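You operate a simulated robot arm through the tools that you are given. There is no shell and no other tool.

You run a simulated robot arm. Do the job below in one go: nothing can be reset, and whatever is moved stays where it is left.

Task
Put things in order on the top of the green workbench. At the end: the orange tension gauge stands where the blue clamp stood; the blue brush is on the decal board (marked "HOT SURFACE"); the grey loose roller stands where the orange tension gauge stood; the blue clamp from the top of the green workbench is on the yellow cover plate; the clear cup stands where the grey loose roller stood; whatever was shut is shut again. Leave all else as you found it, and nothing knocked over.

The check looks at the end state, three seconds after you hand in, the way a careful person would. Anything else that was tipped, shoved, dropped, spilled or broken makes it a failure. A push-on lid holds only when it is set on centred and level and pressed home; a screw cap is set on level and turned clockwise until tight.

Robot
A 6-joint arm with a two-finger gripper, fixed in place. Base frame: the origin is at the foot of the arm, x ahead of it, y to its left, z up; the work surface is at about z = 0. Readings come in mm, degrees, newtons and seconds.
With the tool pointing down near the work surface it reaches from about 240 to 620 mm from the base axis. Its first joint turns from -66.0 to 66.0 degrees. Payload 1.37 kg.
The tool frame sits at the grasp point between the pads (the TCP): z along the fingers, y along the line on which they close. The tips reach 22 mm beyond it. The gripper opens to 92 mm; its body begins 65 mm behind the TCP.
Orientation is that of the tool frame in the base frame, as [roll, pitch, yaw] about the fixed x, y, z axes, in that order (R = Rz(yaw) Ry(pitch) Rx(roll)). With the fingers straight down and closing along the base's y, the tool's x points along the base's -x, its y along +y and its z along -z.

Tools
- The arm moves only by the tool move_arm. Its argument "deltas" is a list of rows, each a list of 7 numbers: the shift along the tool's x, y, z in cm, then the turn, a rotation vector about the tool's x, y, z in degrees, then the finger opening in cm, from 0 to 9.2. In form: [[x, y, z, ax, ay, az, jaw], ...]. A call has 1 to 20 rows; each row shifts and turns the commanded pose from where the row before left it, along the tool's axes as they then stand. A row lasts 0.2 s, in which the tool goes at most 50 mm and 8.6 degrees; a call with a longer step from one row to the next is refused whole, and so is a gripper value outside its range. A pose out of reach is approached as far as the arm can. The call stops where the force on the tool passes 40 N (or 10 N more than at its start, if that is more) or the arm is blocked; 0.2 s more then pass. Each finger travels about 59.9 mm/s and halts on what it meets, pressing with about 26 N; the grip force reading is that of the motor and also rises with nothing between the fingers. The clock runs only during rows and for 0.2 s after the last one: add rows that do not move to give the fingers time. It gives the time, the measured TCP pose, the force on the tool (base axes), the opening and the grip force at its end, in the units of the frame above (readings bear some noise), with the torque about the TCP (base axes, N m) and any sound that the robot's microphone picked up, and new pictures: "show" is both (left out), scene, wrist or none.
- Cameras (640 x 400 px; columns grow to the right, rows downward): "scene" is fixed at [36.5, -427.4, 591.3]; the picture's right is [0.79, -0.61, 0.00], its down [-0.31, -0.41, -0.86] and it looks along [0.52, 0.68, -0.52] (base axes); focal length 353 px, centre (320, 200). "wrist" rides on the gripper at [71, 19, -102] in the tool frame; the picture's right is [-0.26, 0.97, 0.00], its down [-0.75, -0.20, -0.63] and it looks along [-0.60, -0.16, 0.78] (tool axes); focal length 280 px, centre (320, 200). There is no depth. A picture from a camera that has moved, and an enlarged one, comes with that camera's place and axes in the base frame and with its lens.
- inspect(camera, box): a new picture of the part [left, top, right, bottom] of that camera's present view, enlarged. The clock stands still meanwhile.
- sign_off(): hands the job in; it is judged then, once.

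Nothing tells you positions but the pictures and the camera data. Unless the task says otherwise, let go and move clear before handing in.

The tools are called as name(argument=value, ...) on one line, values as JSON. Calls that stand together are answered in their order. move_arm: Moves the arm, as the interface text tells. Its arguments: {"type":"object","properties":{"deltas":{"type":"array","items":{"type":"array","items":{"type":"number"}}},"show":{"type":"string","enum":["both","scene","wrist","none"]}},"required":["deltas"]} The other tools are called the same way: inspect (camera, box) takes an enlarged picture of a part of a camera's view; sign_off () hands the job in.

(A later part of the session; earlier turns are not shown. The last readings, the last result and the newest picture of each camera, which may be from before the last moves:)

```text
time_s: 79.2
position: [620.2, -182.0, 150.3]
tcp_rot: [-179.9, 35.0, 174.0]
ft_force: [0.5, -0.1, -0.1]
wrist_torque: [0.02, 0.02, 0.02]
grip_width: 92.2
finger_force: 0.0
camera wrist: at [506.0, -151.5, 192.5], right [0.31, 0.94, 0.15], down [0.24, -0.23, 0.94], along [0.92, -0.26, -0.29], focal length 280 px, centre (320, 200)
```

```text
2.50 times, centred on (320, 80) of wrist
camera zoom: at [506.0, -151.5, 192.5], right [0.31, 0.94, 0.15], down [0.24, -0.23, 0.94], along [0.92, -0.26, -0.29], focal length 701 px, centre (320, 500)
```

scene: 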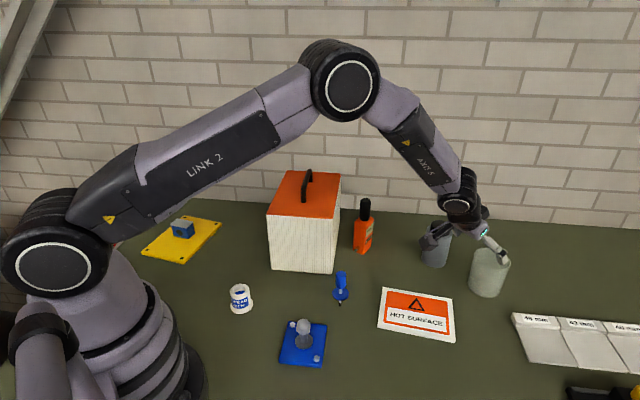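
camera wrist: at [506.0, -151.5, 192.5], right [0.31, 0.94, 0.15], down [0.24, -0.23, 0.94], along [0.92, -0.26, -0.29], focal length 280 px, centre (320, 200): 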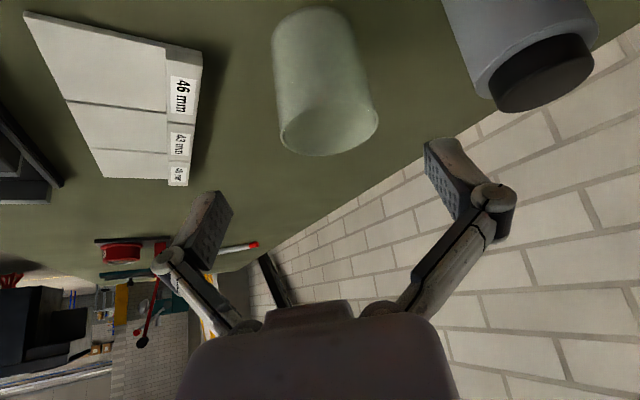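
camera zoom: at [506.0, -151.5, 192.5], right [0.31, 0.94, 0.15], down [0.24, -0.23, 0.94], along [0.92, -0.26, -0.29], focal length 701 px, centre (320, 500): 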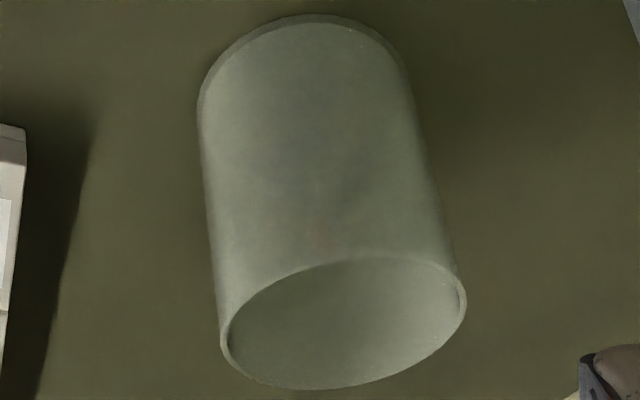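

The cup measures as centre about (691,-189), rim Ø≈75 and about 80 mm tall. I'll advance partway to check the fingers straddle the rim.

move_arm(deltas=[[0, 0.05, 3.0, 0, 0, 0, 9.2], [0, 0.05, 3.0, 0, 0, 0, 9.2], [0, 0, 0, 0, 0, 0, 9.2], [0, 0, 0, 0, 0, 0, 9.2]])

inspect(camera="wrist", box=[160, 0, 520, 240])

inspect(camera="scene", box=[430, 190, 550, 310])

```text
time_s: 80.2
position: [655.1, -186.8, 102.0]
tcp_rot: [179.9, 35.0, 174.0]
ft_force: [0.8, -0.4, -0.7]
wrist_torque: [-0.03, 0.03, 0.01]
grip_width: 91.8
finger_force: 0.0
camera wrist: at [540.6, -154.9, 143.6], right [0.31, 0.94, 0.15], down [0.24, -0.23, 0.94], along [0.92, -0.26, -0.29], focal length 280 px, centre (320, 200)
```

scene: 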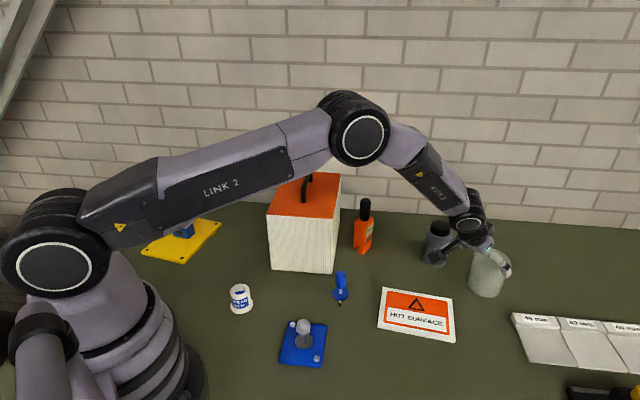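
wrist: 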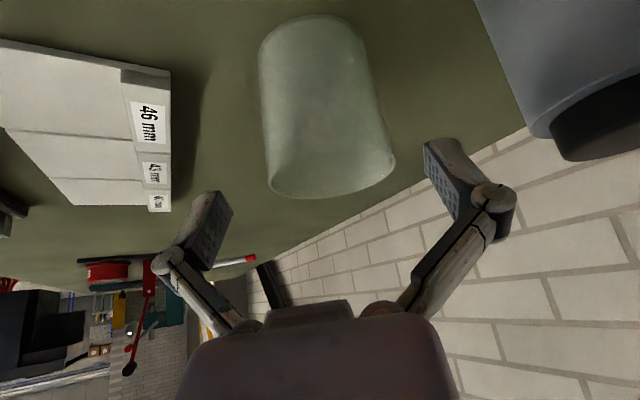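

```text
1.67 times, centred on (340, 120) of wrist
camera zoom: at [540.6, -154.9, 143.6], right [0.31, 0.94, 0.15], down [0.24, -0.23, 0.94], along [0.92, -0.26, -0.29], focal length 467 px, centre (287, 333)
```

zoom: 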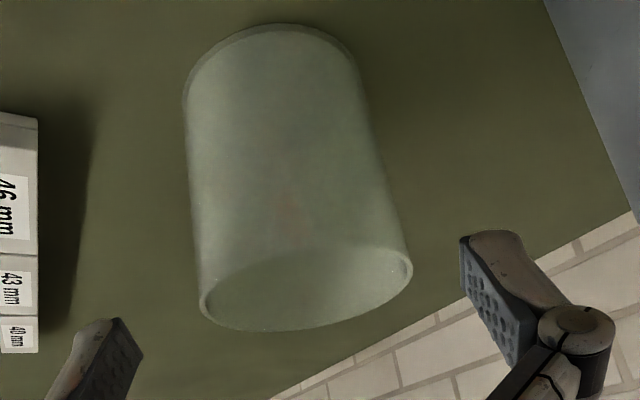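

```text
3.33 times, centred on (490, 250) of scene
camera zoom: at [36.5, -427.4, 591.3], right [0.79, -0.61, 0.0], down [-0.31, -0.41, -0.86], along [0.52, 0.68, -0.52], focal length 1178 px, centre (-247, 33)
```

zoom: 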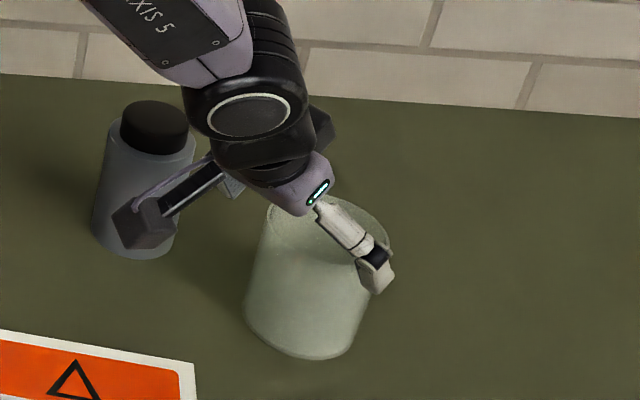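

The centre is confirmed at (692,-188.4). I'll advance the rest of the way around the cup.

move_arm(deltas=[[0, 0.05, 2.2, 0, 0, 0, 9.2], [0, 0.05, 2.2, 0, 0, 0, 9.2], [0, 0, 2.0, 0, 0, 0, 9.2], [0, 0, 0, 0, 0, 0, 9.2], [0, 0, 0, 0, 0, 0, 9.2]])

inspect(camera="scene", box=[430, 190, 550, 310])

```text
time_s: 81.4
position: [692.5, -189.4, 50.5]
tcp_rot: [179.9, 34.9, 174.0]
ft_force: [-0.6, -0.4, 0.3]
wrist_torque: [0.01, 0.01, 0.0]
grip_width: 91.8
finger_force: 0.1
camera wrist: at [578.5, -157.4, 92.3], right [0.31, 0.94, 0.15], down [0.24, -0.23, 0.94], along [0.92, -0.26, -0.29], focal length 280 px, centre (320, 200)
```

scene: 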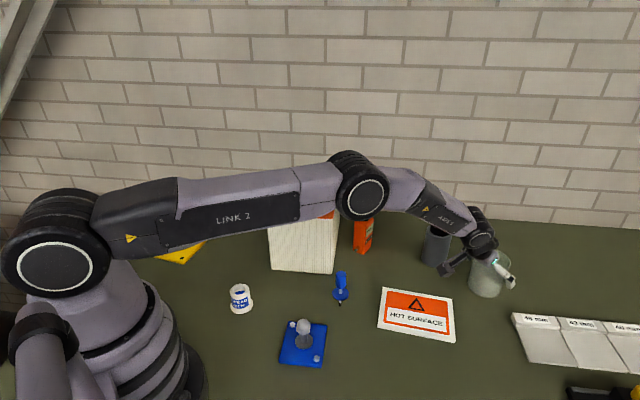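
wrist: 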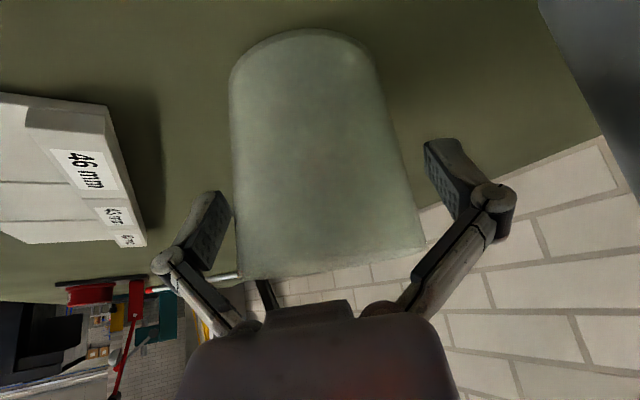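

```text
3.33 times, centred on (490, 250) of scene
camera zoom: at [36.5, -427.4, 591.3], right [0.79, -0.61, 0.0], down [-0.31, -0.41, -0.86], along [0.52, 0.68, -0.52], focal length 1178 px, centre (-247, 33)
```

zoom: 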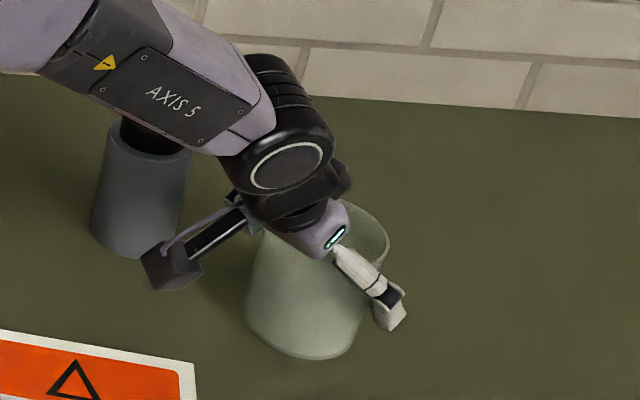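

The cup sits about 2 mm toward −y between the fingers, so I'll centre on it and close gently.

move_arm(deltas=[[0, -0.2, 0, 0, 0, 0, 9.2], [0, 0, 0, 0, 0, 0, 8.4], [0, 0, 0, 0, 0, 0, 7.8], [0, 0, 0, 0, 0, 0, 6.5], [0, 0, 0, 0, 0, 0, 6.5], [0, 0, 0, 0, 0, 0, 6.5]])

inspect(camera="scene", box=[430, 190, 550, 310])

```text
time_s: 82.8
position: [693.1, -189.9, 50.7]
tcp_rot: [179.9, 35.1, 174.0]
ft_force: [-0.2, -0.1, 2.7]
wrist_torque: [-0.06, 0.05, -0.02]
grip_width: 71.3
finger_force: 26.2
camera wrist: at [578.3, -159.7, 92.7], right [0.31, 0.94, 0.15], down [0.24, -0.23, 0.94], along [0.92, -0.26, -0.29], focal length 280 px, centre (320, 200)
```

scene: 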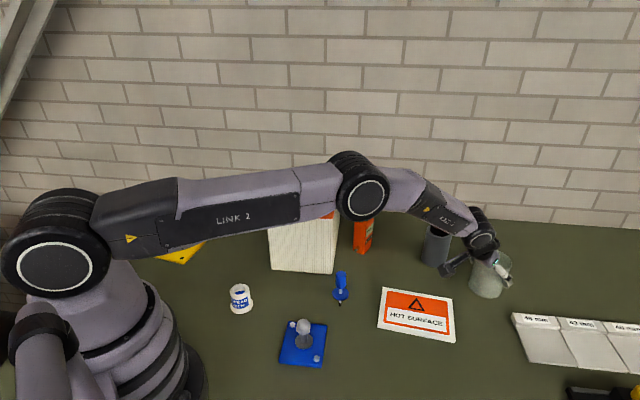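
wrist: 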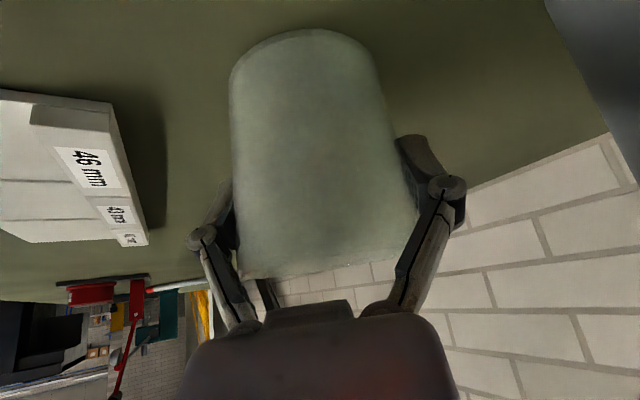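

```text
3.33 times, centred on (490, 250) of scene
camera zoom: at [36.5, -427.4, 591.3], right [0.79, -0.61, 0.0], down [-0.31, -0.41, -0.86], along [0.52, 0.68, -0.52], focal length 1178 px, centre (-247, 33)
```

zoom: 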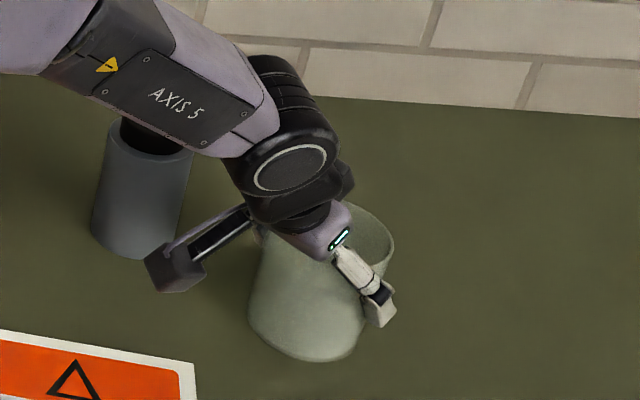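

Gripped at 71 mm. I'll lift slowly and check.

move_arm(deltas=[[-0.574, 0, -0.819, 0, 0, 0, 6.5], [-1.147, 0, -1.638, 0, 0, 0, 6.5], [0, 0, 0, 0, 0, 0, 6.5]])

inspect(camera="scene", box=[430, 180, 550, 310])

```text
time_s: 83.6
position: [690.7, -190.1, 79.8]
tcp_rot: [179.9, 35.0, 174.1]
ft_force: [0.0, 0.4, -0.9]
wrist_torque: [0.02, -0.02, 0.0]
grip_width: 71.1
finger_force: 25.8
camera wrist: at [577.9, -159.0, 122.3], right [0.31, 0.94, 0.15], down [0.24, -0.23, 0.94], along [0.92, -0.26, -0.29], focal length 280 px, centre (320, 200)
```

scene: 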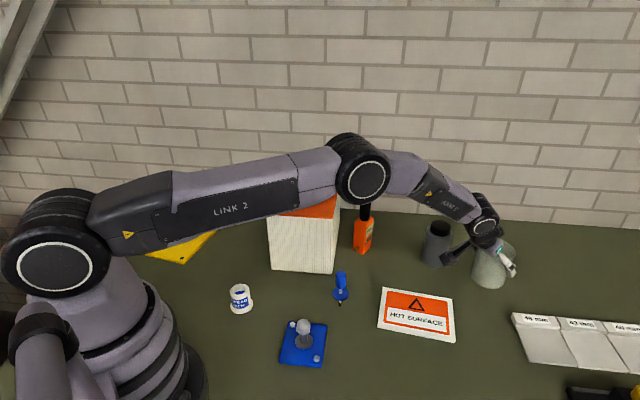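
wrist: 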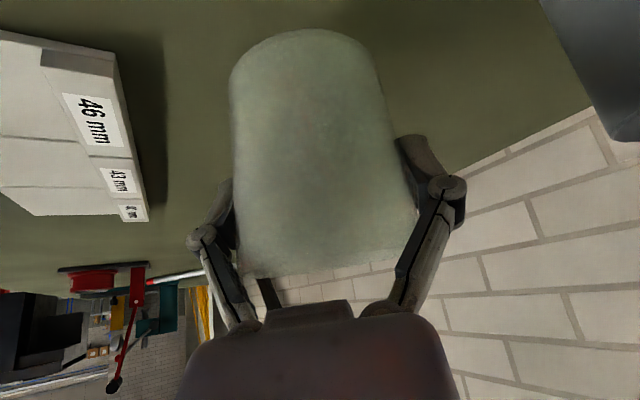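

```text
3.08 times, centred on (490, 245) of scene
camera zoom: at [36.5, -427.4, 591.3], right [0.79, -0.61, 0.0], down [-0.31, -0.41, -0.86], along [0.52, 0.68, -0.52], focal length 1087 px, centre (-203, 62)
```

zoom: 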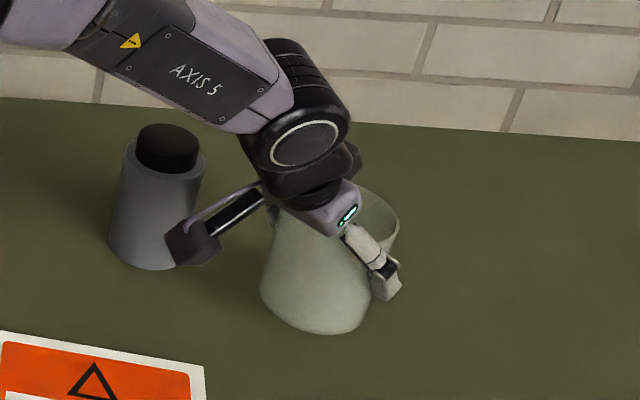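

It holds well and is light. I'll raise it high, then carry it over to the roller's old spot at about (420,336).

move_arm(deltas=[[-2.868, 0, -4.096, 0, 0, 0, 6.5], [-2.868, 0, -4.096, 0, 0, 0, 6.5], [-2.868, 0, -4.096, 0, 0, 0, 6.5], [-2.868, 0, -4.096, 0, 0, 0, 6.5], [-0.574, 0, -0.819, 0, 0, 0, 6.5], [2.218, 4.125, -1.5525, 0, 0, 0, 6.5], [2.218, 4.125, -1.5525, 0, 0, 0, 6.5], [2.218, 4.125, -1.5525, 0, 0, 0, 6.5], [2.218, 4.125, -1.5525, 0, 0, 0, 6.5], [2.218, 4.125, -1.5525, 0, 0, 0, 6.5], [2.218, 4.125, -1.5525, 0, 0, 0, 6.5], [0, 0, 0, 0, 0, 0, 6.5]])

```text
time_s: 86.2
position: [556.5, 71.2, 288.6]
tcp_rot: [179.9, 35.0, 174.1]
ft_force: [-0.5, -0.3, -0.2]
wrist_torque: [0.02, -0.05, -0.02]
grip_width: 71.2
finger_force: 25.9
camera wrist: at [442.1, 102.3, 330.7], right [0.31, 0.94, 0.15], down [0.24, -0.23, 0.94], along [0.92, -0.26, -0.29], focal length 280 px, centre (320, 200)
```

scene: 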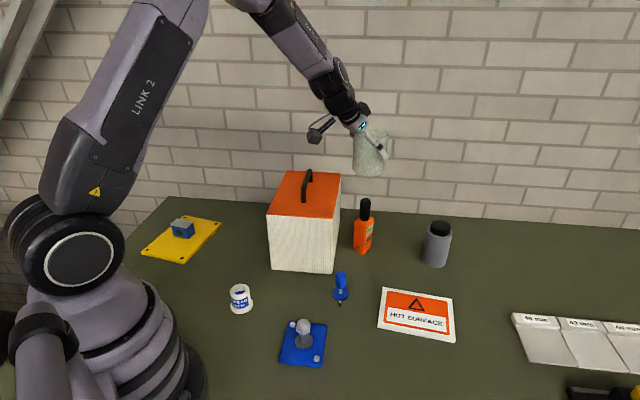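
wrist: 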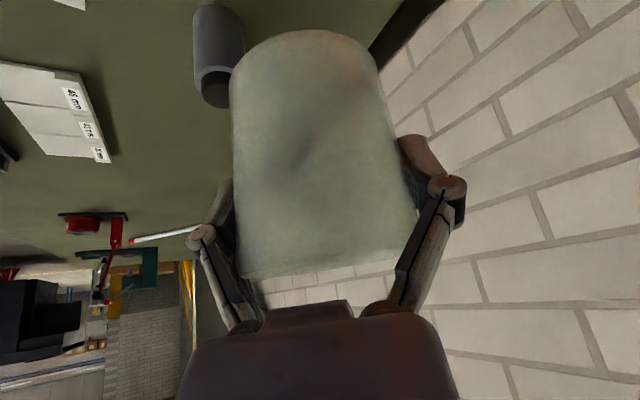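

move_arm(deltas=[[2.218, 4.125, -1.5525, 0, 0, 0, 6.5], [2.218, 4.125, -1.5525, 0, 0, 0, 6.5], [2.218, 4.125, -1.5525, 0, 0, 0, 6.5], [2.218, 4.125, -1.5525, 0, 0, 0, 6.5], [2.218, 4.125, -1.5525, 0, 0, 0, 6.5], [2.218, 4.125, -1.5525, 0, 0, 0, 6.5], [0, 0, 0, 0, 0, 0, 6.5], [0, 0, 0, 0, 0, 0, 6.5]])

```text
time_s: 88.0
position: [421.2, 334.7, 289.0]
tcp_rot: [180.0, 35.0, 174.0]
ft_force: [0.1, -0.4, -0.5]
wrist_torque: [-0.01, -0.01, 0.02]
grip_width: 71.3
finger_force: 26.3
camera wrist: at [306.2, 365.3, 330.1], right [0.31, 0.94, 0.15], down [0.24, -0.23, 0.94], along [0.92, -0.26, -0.29], focal length 280 px, centre (320, 200)
```

scene: 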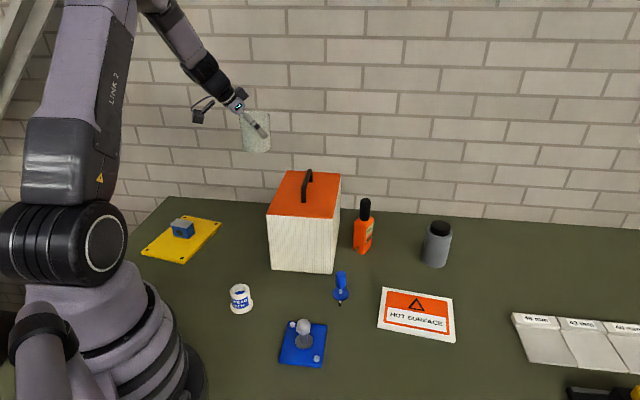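
wrist: 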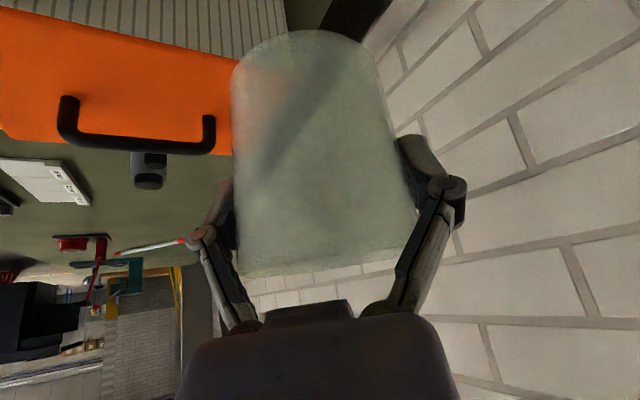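

move_arm(deltas=[[0, 0.2, 0, 0, 0, 0, 6.5], [2.868, 0, 4.096, 0, 0, 0, 6.5], [2.868, 0, 4.096, 0, 0, 0, 6.5], [2.868, 0, 4.096, 0, 0, 0, 6.5], [2.0, 0, 2.857, 0, 0, 0, 6.5], [1.3, 0, 1.857, 0, 0, 0, 6.5], [0, 0, 0, 0, 0, 0, 6.5], [0, 0, 0, 0, 0, 0, 6.5]])

inspect(camera="scene", box=[210, 150, 320, 240])

```text
time_s: 89.8
position: [418.9, 336.5, 83.8]
tcp_rot: [179.9, 35.0, 174.1]
ft_force: [0.2, 1.6, -0.4]
wrist_torque: [0.0, -0.02, -0.02]
grip_width: 71.0
finger_force: 25.4
camera wrist: at [304.7, 368.3, 125.8], right [0.31, 0.94, 0.15], down [0.24, -0.23, 0.94], along [0.92, -0.26, -0.29], focal length 280 px, centre (320, 200)
```

scene: 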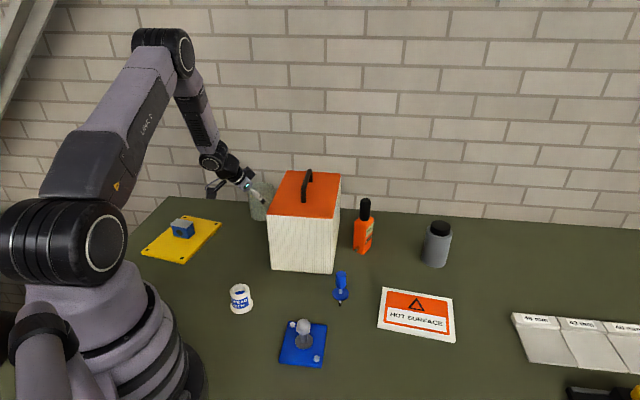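
wrist: 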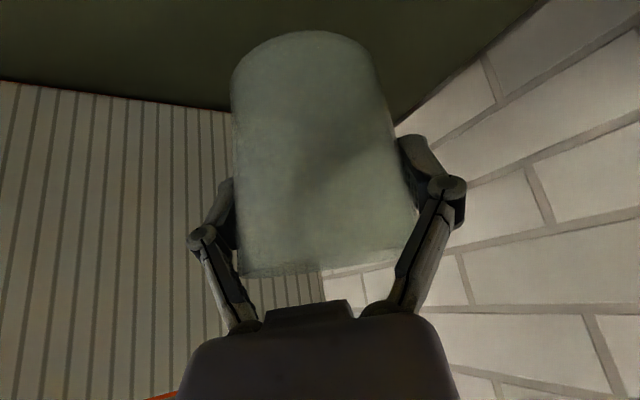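

```text
4.44 times, centred on (265, 195) of scene
camera zoom: at [36.5, -427.4, 591.3], right [0.79, -0.61, 0.0], down [-0.31, -0.41, -0.86], along [0.52, 0.68, -0.52], focal length 1570 px, centre (564, 222)
```

zoom: 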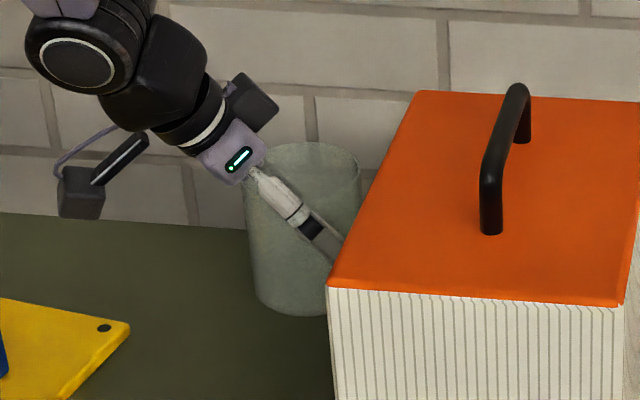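

move_arm(deltas=[[-0.13, -0.07, 0.09, 0, 0, 0, 6.5], [0.86, 0, 1.229, 0, 0, 0, 6.5], [0.69, 0, 0.983, 0, 0, 0, 6.5], [0, 0, 0, 0, 0, 0, 6.5], [0, 0, 0, 0, 0, 0, 6.5]], show="none")

inspect(camera="scene", box=[220, 170, 310, 240])

```text
time_s: 91.0
position: [420.0, 336.5, 56.1]
tcp_rot: [179.9, 35.0, 174.0]
ft_force: [0.1, 0.5, -0.4]
wrist_torque: [-0.02, 0.03, 0.01]
grip_width: 70.9
finger_force: 25.9
```

```text
5.71 times, centred on (265, 205) of scene
camera zoom: at [36.5, -427.4, 591.3], right [0.79, -0.61, 0.0], down [-0.31, -0.41, -0.86], along [0.52, 0.68, -0.52], focal length 2019 px, centre (634, 171)
```

zoom: 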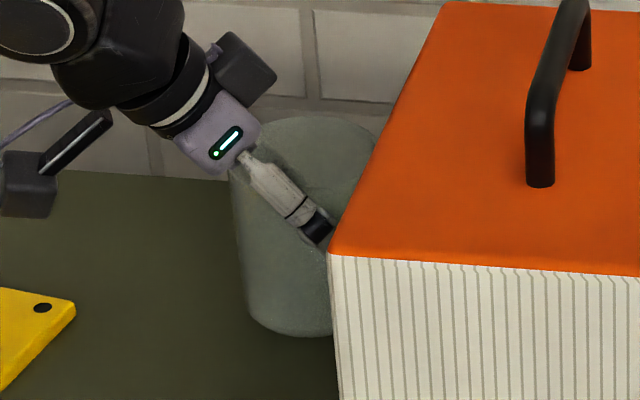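

Position is (420,336.5), about 5–6 mm above the bench. I'll lower in small steps until contact.

move_arm(deltas=[[0.172, 0, 0.246, 0, 0, 0, 6.5], [0.086, 0, 0.123, 0, 0, 0, 6.5], [0, 0, 0, 0, 0, 0, 6.5]], show="none")

```text
time_s: 91.8
position: [421.8, 337.7, 51.7]
tcp_rot: [179.9, 35.0, 174.0]
ft_force: [-0.2, 0.6, 0.0]
wrist_torque: [0.01, 0.02, 0.01]
grip_width: 71.0
finger_force: 25.1
```

move_arm(deltas=[[0.057, 0, 0.082, 0, 0, 0, 6.5], [0, 0, 0, 0, 0, 0, 6.5]], show="none")

```text
time_s: 92.4
position: [420.8, 337.7, 52.0]
tcp_rot: [179.9, 35.1, 174.0]
ft_force: [-1.0, 0.0, 3.4]
wrist_torque: [-0.12, 0.08, -0.03]
grip_width: 71.0
finger_force: 25.7
```

Light contact (3.4 N). I'll release and back out.

move_arm(deltas=[[0, 0, 0, 0, 0, 0, 7.4], [0, 0, 0, 0, 0, 0, 8.0], [0, 0, 0, 0, 0, 0, 8.6], [0, 0, 0, 0, 0, 0, 8.6], [0, 0, -2.0, 0, 0, 0, 8.6], [0, 0, -3.0, 0, 0, 0, 8.6], [0, 0, -4.0, 0, 0, 0, 8.6], [0, 0, -4.0, 0, 0, 0, 8.6], [0, 0, 0, 0, 0, 0, 8.6]])

inspect(camera="scene", box=[220, 160, 310, 240])

inspect(camera="wrist", box=[220, 0, 420, 160])

```text
time_s: 94.4
position: [345.4, 344.7, 156.4]
tcp_rot: [179.9, 35.0, 174.1]
ft_force: [-0.3, 0.4, 0.0]
wrist_torque: [0.01, 0.01, 0.01]
grip_width: 86.3
finger_force: 0.1
camera wrist: at [232.7, 375.3, 198.7], right [0.31, 0.94, 0.15], down [0.24, -0.23, 0.94], along [0.92, -0.26, -0.29], focal length 280 px, centre (320, 200)
```

scene: 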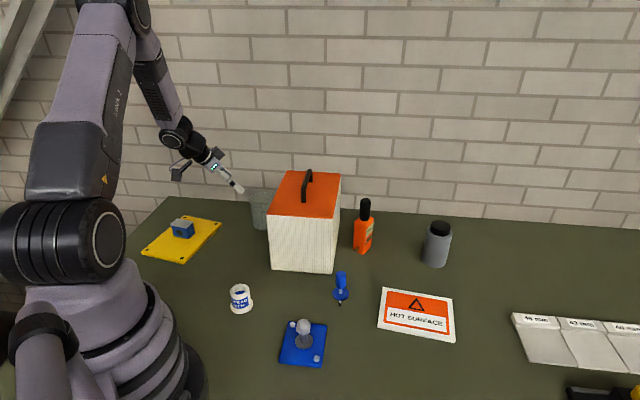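
wrist: 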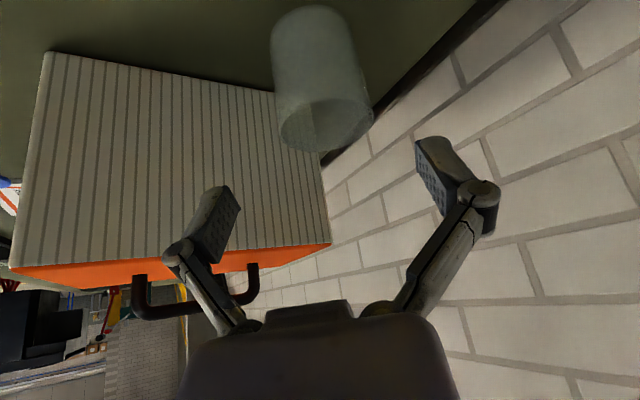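

```text
5.00 times, centred on (265, 200) of scene
camera zoom: at [36.5, -427.4, 591.3], right [0.79, -0.61, 0.0], down [-0.31, -0.41, -0.86], along [0.52, 0.68, -0.52], focal length 1766 px, centre (595, 200)
```

zoom: 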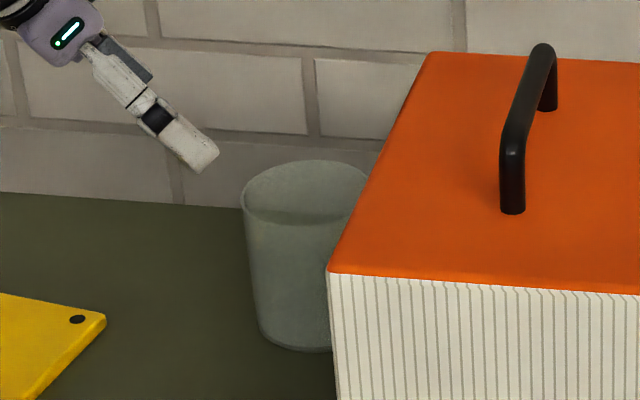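

```text
2.50 times, centred on (320, 80) of wrist
camera zoom: at [232.7, 375.3, 198.7], right [0.31, 0.94, 0.15], down [0.24, -0.23, 0.94], along [0.92, -0.26, -0.29], focal length 701 px, centre (320, 500)
```

zoom: 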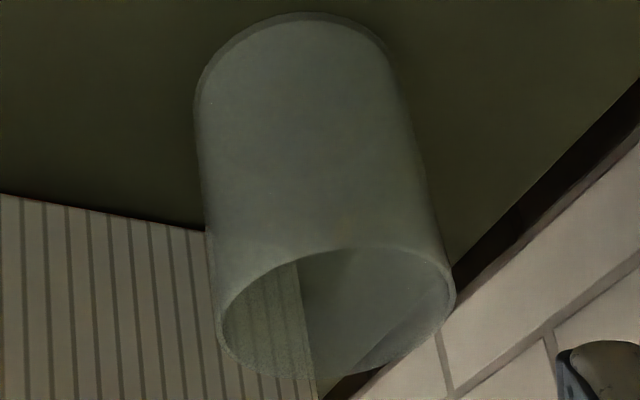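

The cup stands upright at the roller's old spot. The last item is the brush: I'll rise, bring the tool back to vertical and move to a viewing position near it.

move_arm(deltas=[[-2.294, 0, -3.277, 0, 0, 0, 6.0], [-2.294, 0, -3.277, 0, 0, 0, 6.0], [-1.147, 0, -1.638, 0, 0, 0, 6.0], [0, 0, 0, 0, 7.0, 0, 6.0], [0, 0, 0, 0, 7.0, 0, 6.0], [0, 0, 0, 0, 7.0, 0, 6.0], [0, 0, 0, 0, 7.0, 0, 6.0], [0, 0, 0, 0, 7.0, 0, 6.0], [0, 0, 0, 0, 0, 0, 6.0]])

```text
time_s: 96.4
position: [347.5, 344.0, 257.1]
tcp_rot: [179.9, 0.0, 174.2]
ft_force: [0.8, 0.5, 0.0]
wrist_torque: [-0.03, 0.0, 0.01]
grip_width: 59.9
finger_force: 0.1
camera wrist: at [278.5, 370.5, 359.0], right [0.36, 0.93, 0.0], down [0.73, -0.28, 0.62], along [0.58, -0.22, -0.78], focal length 280 px, centre (320, 200)
```

scene: 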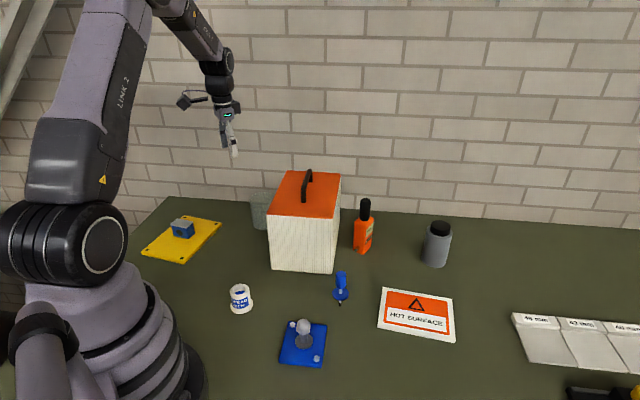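
wrist: 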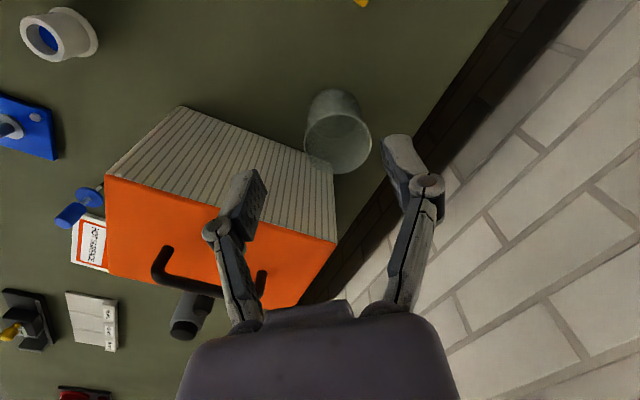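

move_arm(deltas=[[0.144, -4.46, 0, 0, 0, 0, 6.0], [0.144, -4.46, 0, 0, 0, 0, 6.0], [0.144, -4.46, 0, 0, 0, 0, 6.0], [0.144, -4.46, 0, 0, 0, 0, 6.0], [0.144, -4.46, 0, 0, 0, 0, 6.0], [0.144, -4.46, 0, 0, 0, 0, 6.0], [0.144, -4.46, 0, 0, 0, 0, 6.0], [0.144, -4.46, 0, 0, 0, 0, 6.0], [0, 0, 2.85, 0, 0, 0, 6.0], [0, 0, 2.85, 0, 0, 0, 6.0], [0, 0, 0, 0, 0, 0, 6.0], [0, 0, 0, 0, 0, 0, 6.0]])

inspect(camera="wrist", box=[240, 60, 400, 220])

```text
time_s: 99.0
position: [299.7, -10.5, 200.5]
tcp_rot: [179.9, 0.1, 174.2]
ft_force: [0.4, 0.3, -0.5]
wrist_torque: [0.01, 0.02, -0.01]
grip_width: 60.0
finger_force: 0.1
camera wrist: at [230.8, 15.4, 301.8], right [0.36, 0.93, 0.0], down [0.73, -0.28, 0.62], along [0.58, -0.22, -0.78], focal length 280 px, centre (320, 200)
```

scene: 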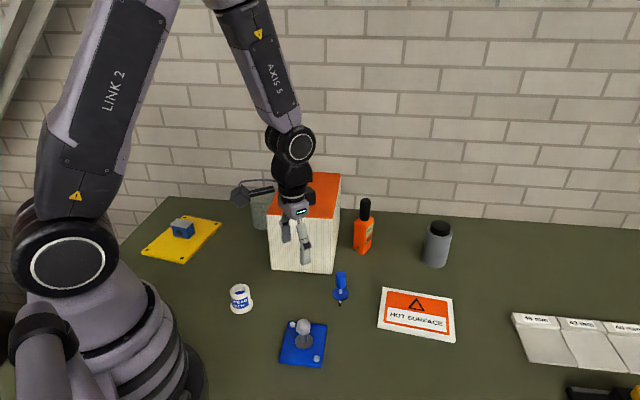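
wrist: 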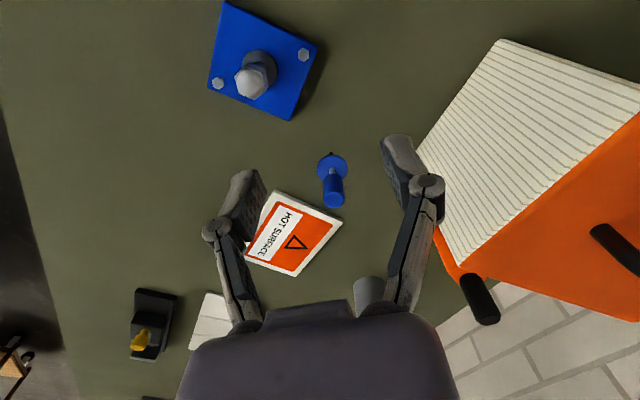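

```text
2.50 times, centred on (320, 140) of wrist
camera zoom: at [230.8, 15.4, 301.8], right [0.36, 0.93, 0.0], down [0.73, -0.28, 0.62], along [0.58, -0.22, -0.78], focal length 701 px, centre (320, 350)
```

zoom: 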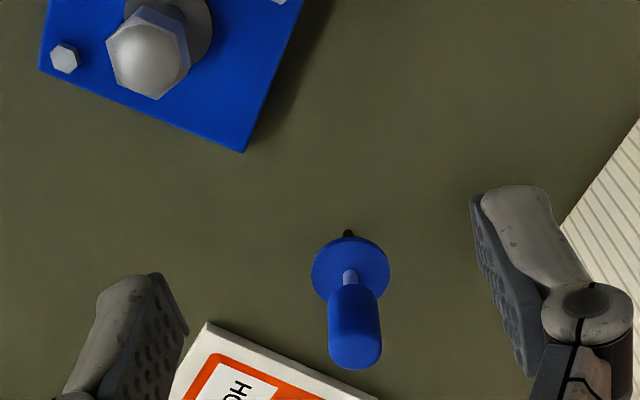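

The brush stands vertical at (391.8,-31.2): handle Ø22 from about 48 to 95 mm, disc at about 36 mm. I'll move directly above it.

move_arm(deltas=[[-4.695, -0.555, 0, 0, 0, 0, 6.0], [-4.695, -0.555, 0, 0, 0, 0, 6.0], [0, 0, 3.5, 0, 0, 0, 6.0], [0, 0, 3.5, 0, 0, 0, 6.0], [0, 0, 0, 0, 0, 0, 6.0], [0, 0, 0, 0, 0, 0, 6.0]])

inspect(camera="wrist", box=[220, 60, 420, 220])

```text
time_s: 100.4
position: [390.1, -29.9, 128.7]
tcp_rot: [179.9, -0.1, 174.2]
ft_force: [0.1, 0.3, 0.4]
wrist_torque: [-0.01, -0.04, 0.04]
grip_width: 60.0
finger_force: 0.0
camera wrist: at [321.0, -3.7, 230.3], right [0.36, 0.93, 0.0], down [0.73, -0.28, 0.62], along [0.58, -0.22, -0.78], focal length 280 px, centre (320, 200)
```

scene: 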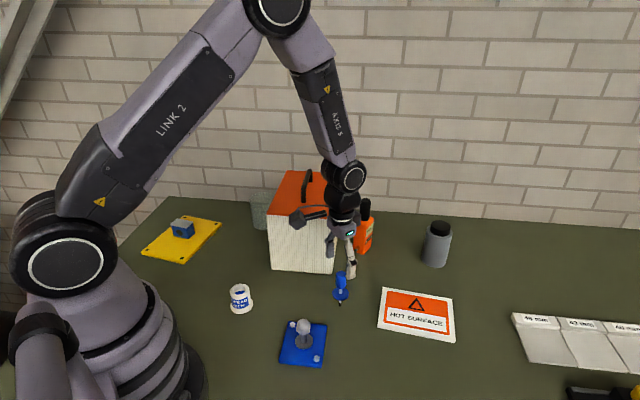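
wrist: 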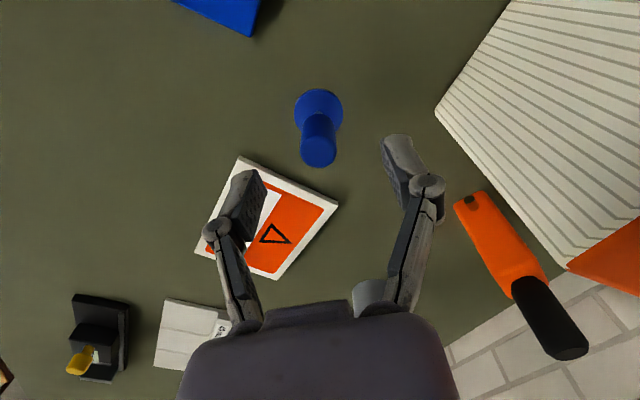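

```text
2.50 times, centred on (320, 140) of wrist
camera zoom: at [321.0, -3.7, 230.3], right [0.36, 0.93, 0.0], down [0.73, -0.28, 0.62], along [0.58, -0.22, -0.78], focal length 701 px, centre (320, 350)
```

zoom: 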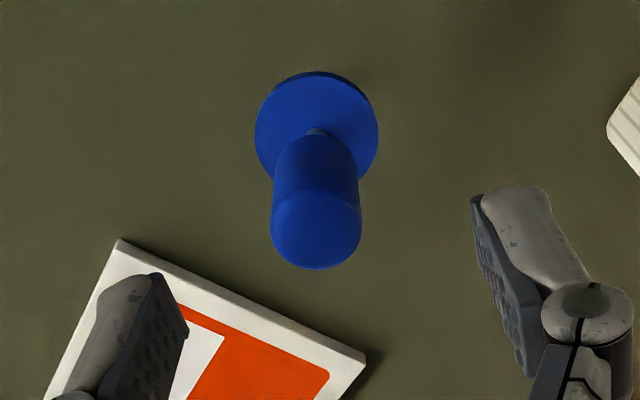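

I'll make a small correction, then descend around the handle.

move_arm(deltas=[[-0.19, -0.12, 0, 0, 0, 0, 6.0], [0, 0, 2.5, 0, 0, 0, 6.0], [0, 0, 2.0, 0, 0, 0, 6.0], [0, 0, 0.6, 0, 0, 0, 6.0], [0, 0, 0, 0, 0, 0, 6.0], [0, 0, 0, 0, 0, 0, 6.0]])

inspect(camera="wrist", box=[220, 80, 420, 280])

inspect(camera="scene", box=[310, 220, 390, 315])

```text
time_s: 101.8
position: [392.3, -30.6, 76.4]
tcp_rot: [179.9, -0.1, 174.2]
ft_force: [-0.3, -0.3, -1.0]
wrist_torque: [-0.01, 0.05, -0.01]
grip_width: 59.9
finger_force: 0.2
camera wrist: at [323.8, -5.2, 178.7], right [0.36, 0.93, 0.0], down [0.73, -0.28, 0.62], along [0.58, -0.22, -0.78], focal length 280 px, centre (320, 200)
```

scene: 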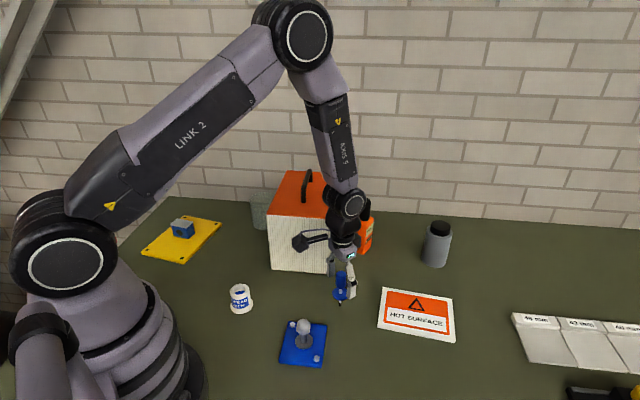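
wrist: 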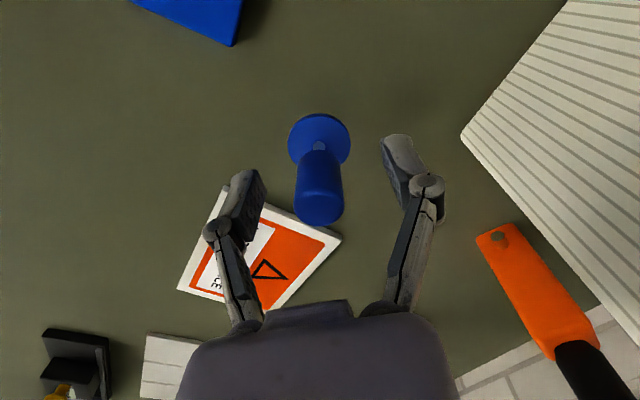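

```text
2.00 times, centred on (320, 180) of wrist
camera zoom: at [323.8, -5.2, 178.7], right [0.36, 0.93, 0.0], down [0.73, -0.28, 0.62], along [0.58, -0.22, -0.78], focal length 561 px, centre (320, 240)
```

zoom: 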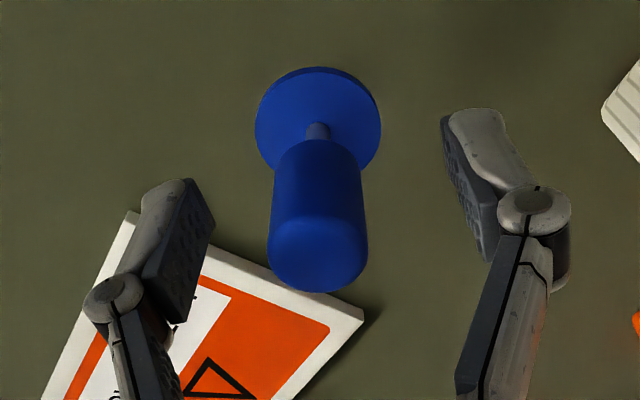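

```text
4.21 times, centred on (350, 268) of scene
camera zoom: at [36.5, -427.4, 591.3], right [0.79, -0.61, 0.0], down [-0.31, -0.41, -0.86], along [0.52, 0.68, -0.52], focal length 1488 px, centre (194, -84)
```

zoom: 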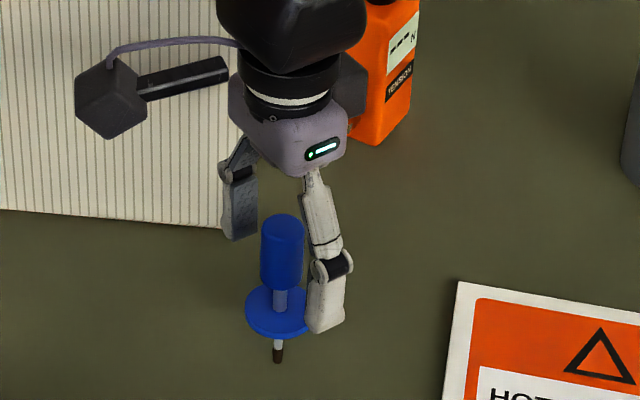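

The handle is centred. I'll close gently.

move_arm(deltas=[[0, 0, 0, 0, 0, 0, 4.0], [0, 0, 0, 0, 0, 0, 2.8], [0, 0, 0, 0, 0, 0, 1.8], [0, 0, 0, 0, 0, 0, 1.8], [0, 0, 0, 0, 0, 0, 1.8]])

inspect(camera="wrist", box=[220, 80, 420, 280])

inspect(camera="scene", box=[310, 220, 390, 315])

```text
time_s: 103.0
position: [392.3, -31.1, 77.1]
tcp_rot: [179.9, 0.0, 174.2]
ft_force: [-0.5, -0.4, -0.4]
wrist_torque: [-0.01, -0.01, 0.05]
grip_width: 19.7
finger_force: 1.1
camera wrist: at [323.8, -5.2, 178.8], right [0.36, 0.93, 0.0], down [0.73, -0.28, 0.63], along [0.58, -0.22, -0.78], focal length 280 px, centre (320, 200)
```

scene: 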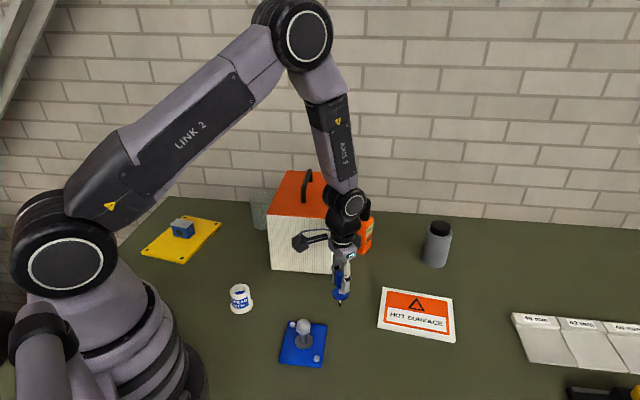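
wrist: 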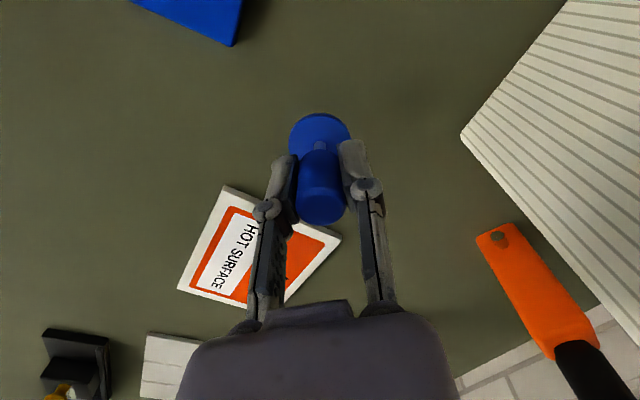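

```text
2.00 times, centred on (320, 180) of wrist
camera zoom: at [323.8, -5.2, 178.8], right [0.36, 0.93, 0.0], down [0.73, -0.28, 0.63], along [0.58, -0.22, -0.78], focal length 561 px, centre (320, 240)
```

zoom: 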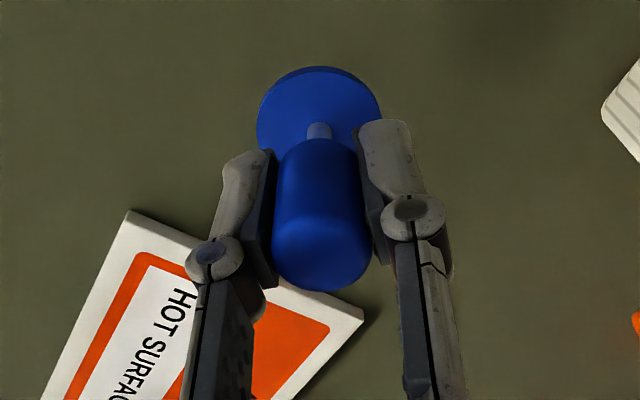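

```text
4.21 times, centred on (350, 268) of scene
camera zoom: at [36.5, -427.4, 591.3], right [0.79, -0.61, 0.0], down [-0.31, -0.41, -0.86], along [0.52, 0.68, -0.52], focal length 1488 px, centre (194, -84)
```

zoom: 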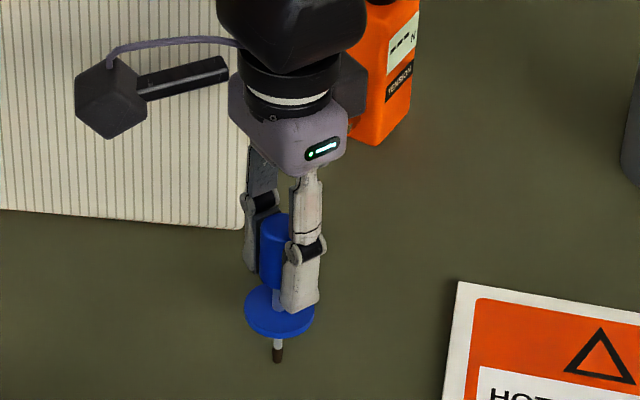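

The grip is light (1 N) because the commanded opening is close to the handle size, so I'll command tighter.

move_arm(deltas=[[0, 0, 0, 0, 0, 0, 1.0], [0, 0, 0, 0, 0, 0, 0.5], [0, 0, 0, 0, 0, 0, 0.5]], show="none")

inspect(camera="wrist", box=[220, 80, 420, 280])

```text
time_s: 103.8
position: [391.9, -30.8, 78.0]
tcp_rot: [179.9, -0.1, 174.1]
ft_force: [-0.7, -1.4, 1.4]
wrist_torque: [-0.04, -0.01, -0.01]
grip_width: 18.7
finger_force: 25.7
```

```text
2.00 times, centred on (320, 180) of wrist
camera zoom: at [323.8, -5.2, 178.8], right [0.36, 0.93, 0.0], down [0.73, -0.28, 0.63], along [0.58, -0.22, -0.78], focal length 561 px, centre (320, 240)
```

zoom: 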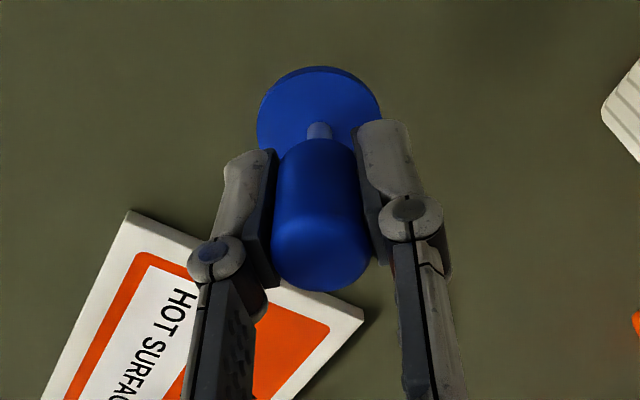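

Full grip now. I'll lift it straight up and check it stays vertical.

move_arm(deltas=[[0, 0, -1.0, 0, 0, 0, 0.5], [0, 0, -2.5, 0, 0, 0, 0.5], [0, 0, -2.5, 0, 0, 0, 0.5], [0, 0, 0, 0, 0, 0, 0.5]])

inspect(camera="scene", box=[310, 190, 390, 285])

inspect(camera="wrist", box=[220, 80, 420, 280])

```text
time_s: 104.8
position: [391.5, -32.5, 139.4]
tcp_rot: [179.9, -0.1, 174.1]
ft_force: [1.0, 0.4, 0.0]
wrist_torque: [0.02, -0.01, -0.03]
grip_width: 18.4
finger_force: 25.6
camera wrist: at [323.4, -6.1, 240.4], right [0.36, 0.93, 0.0], down [0.73, -0.28, 0.62], along [0.58, -0.22, -0.78], focal length 280 px, centre (320, 200)
```

scene: 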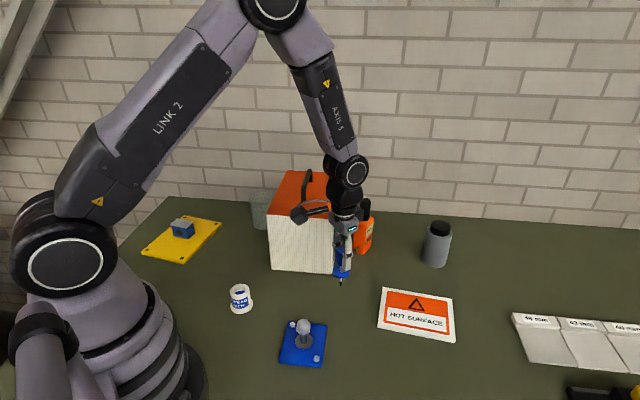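
wrist: 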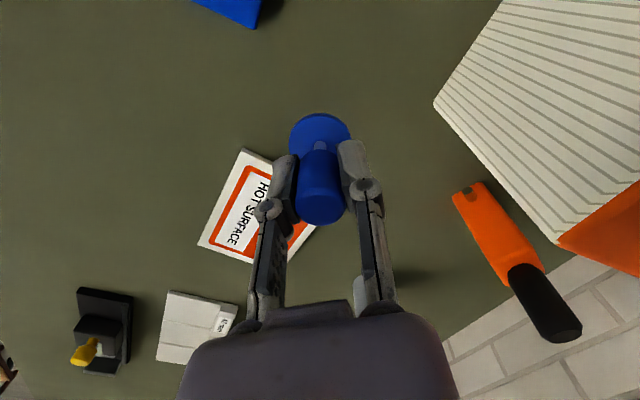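

```text
4.21 times, centred on (350, 238) of scene
camera zoom: at [36.5, -427.4, 591.3], right [0.79, -0.61, 0.0], down [-0.31, -0.41, -0.86], along [0.52, 0.68, -0.52], focal length 1488 px, centre (194, 42)
```

zoom: 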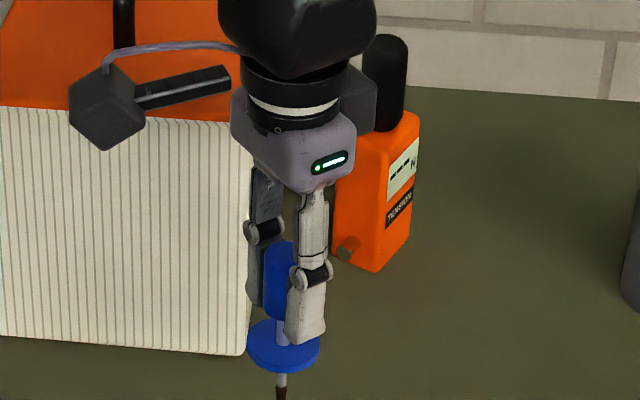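

```text
2.00 times, centred on (320, 180) of wrist
camera zoom: at [323.4, -6.1, 240.4], right [0.36, 0.93, 0.0], down [0.73, -0.28, 0.62], along [0.58, -0.22, -0.78], focal length 561 px, centre (320, 240)
```

zoom: 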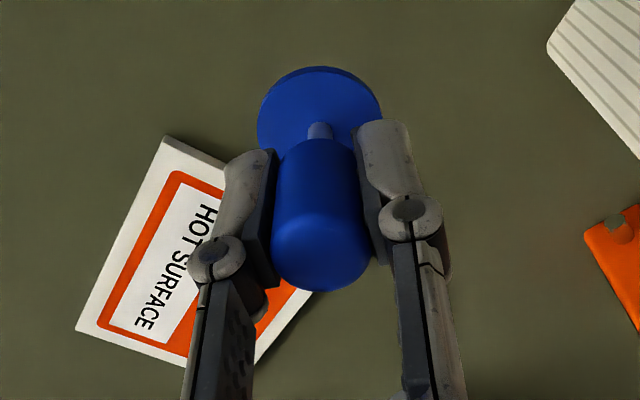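

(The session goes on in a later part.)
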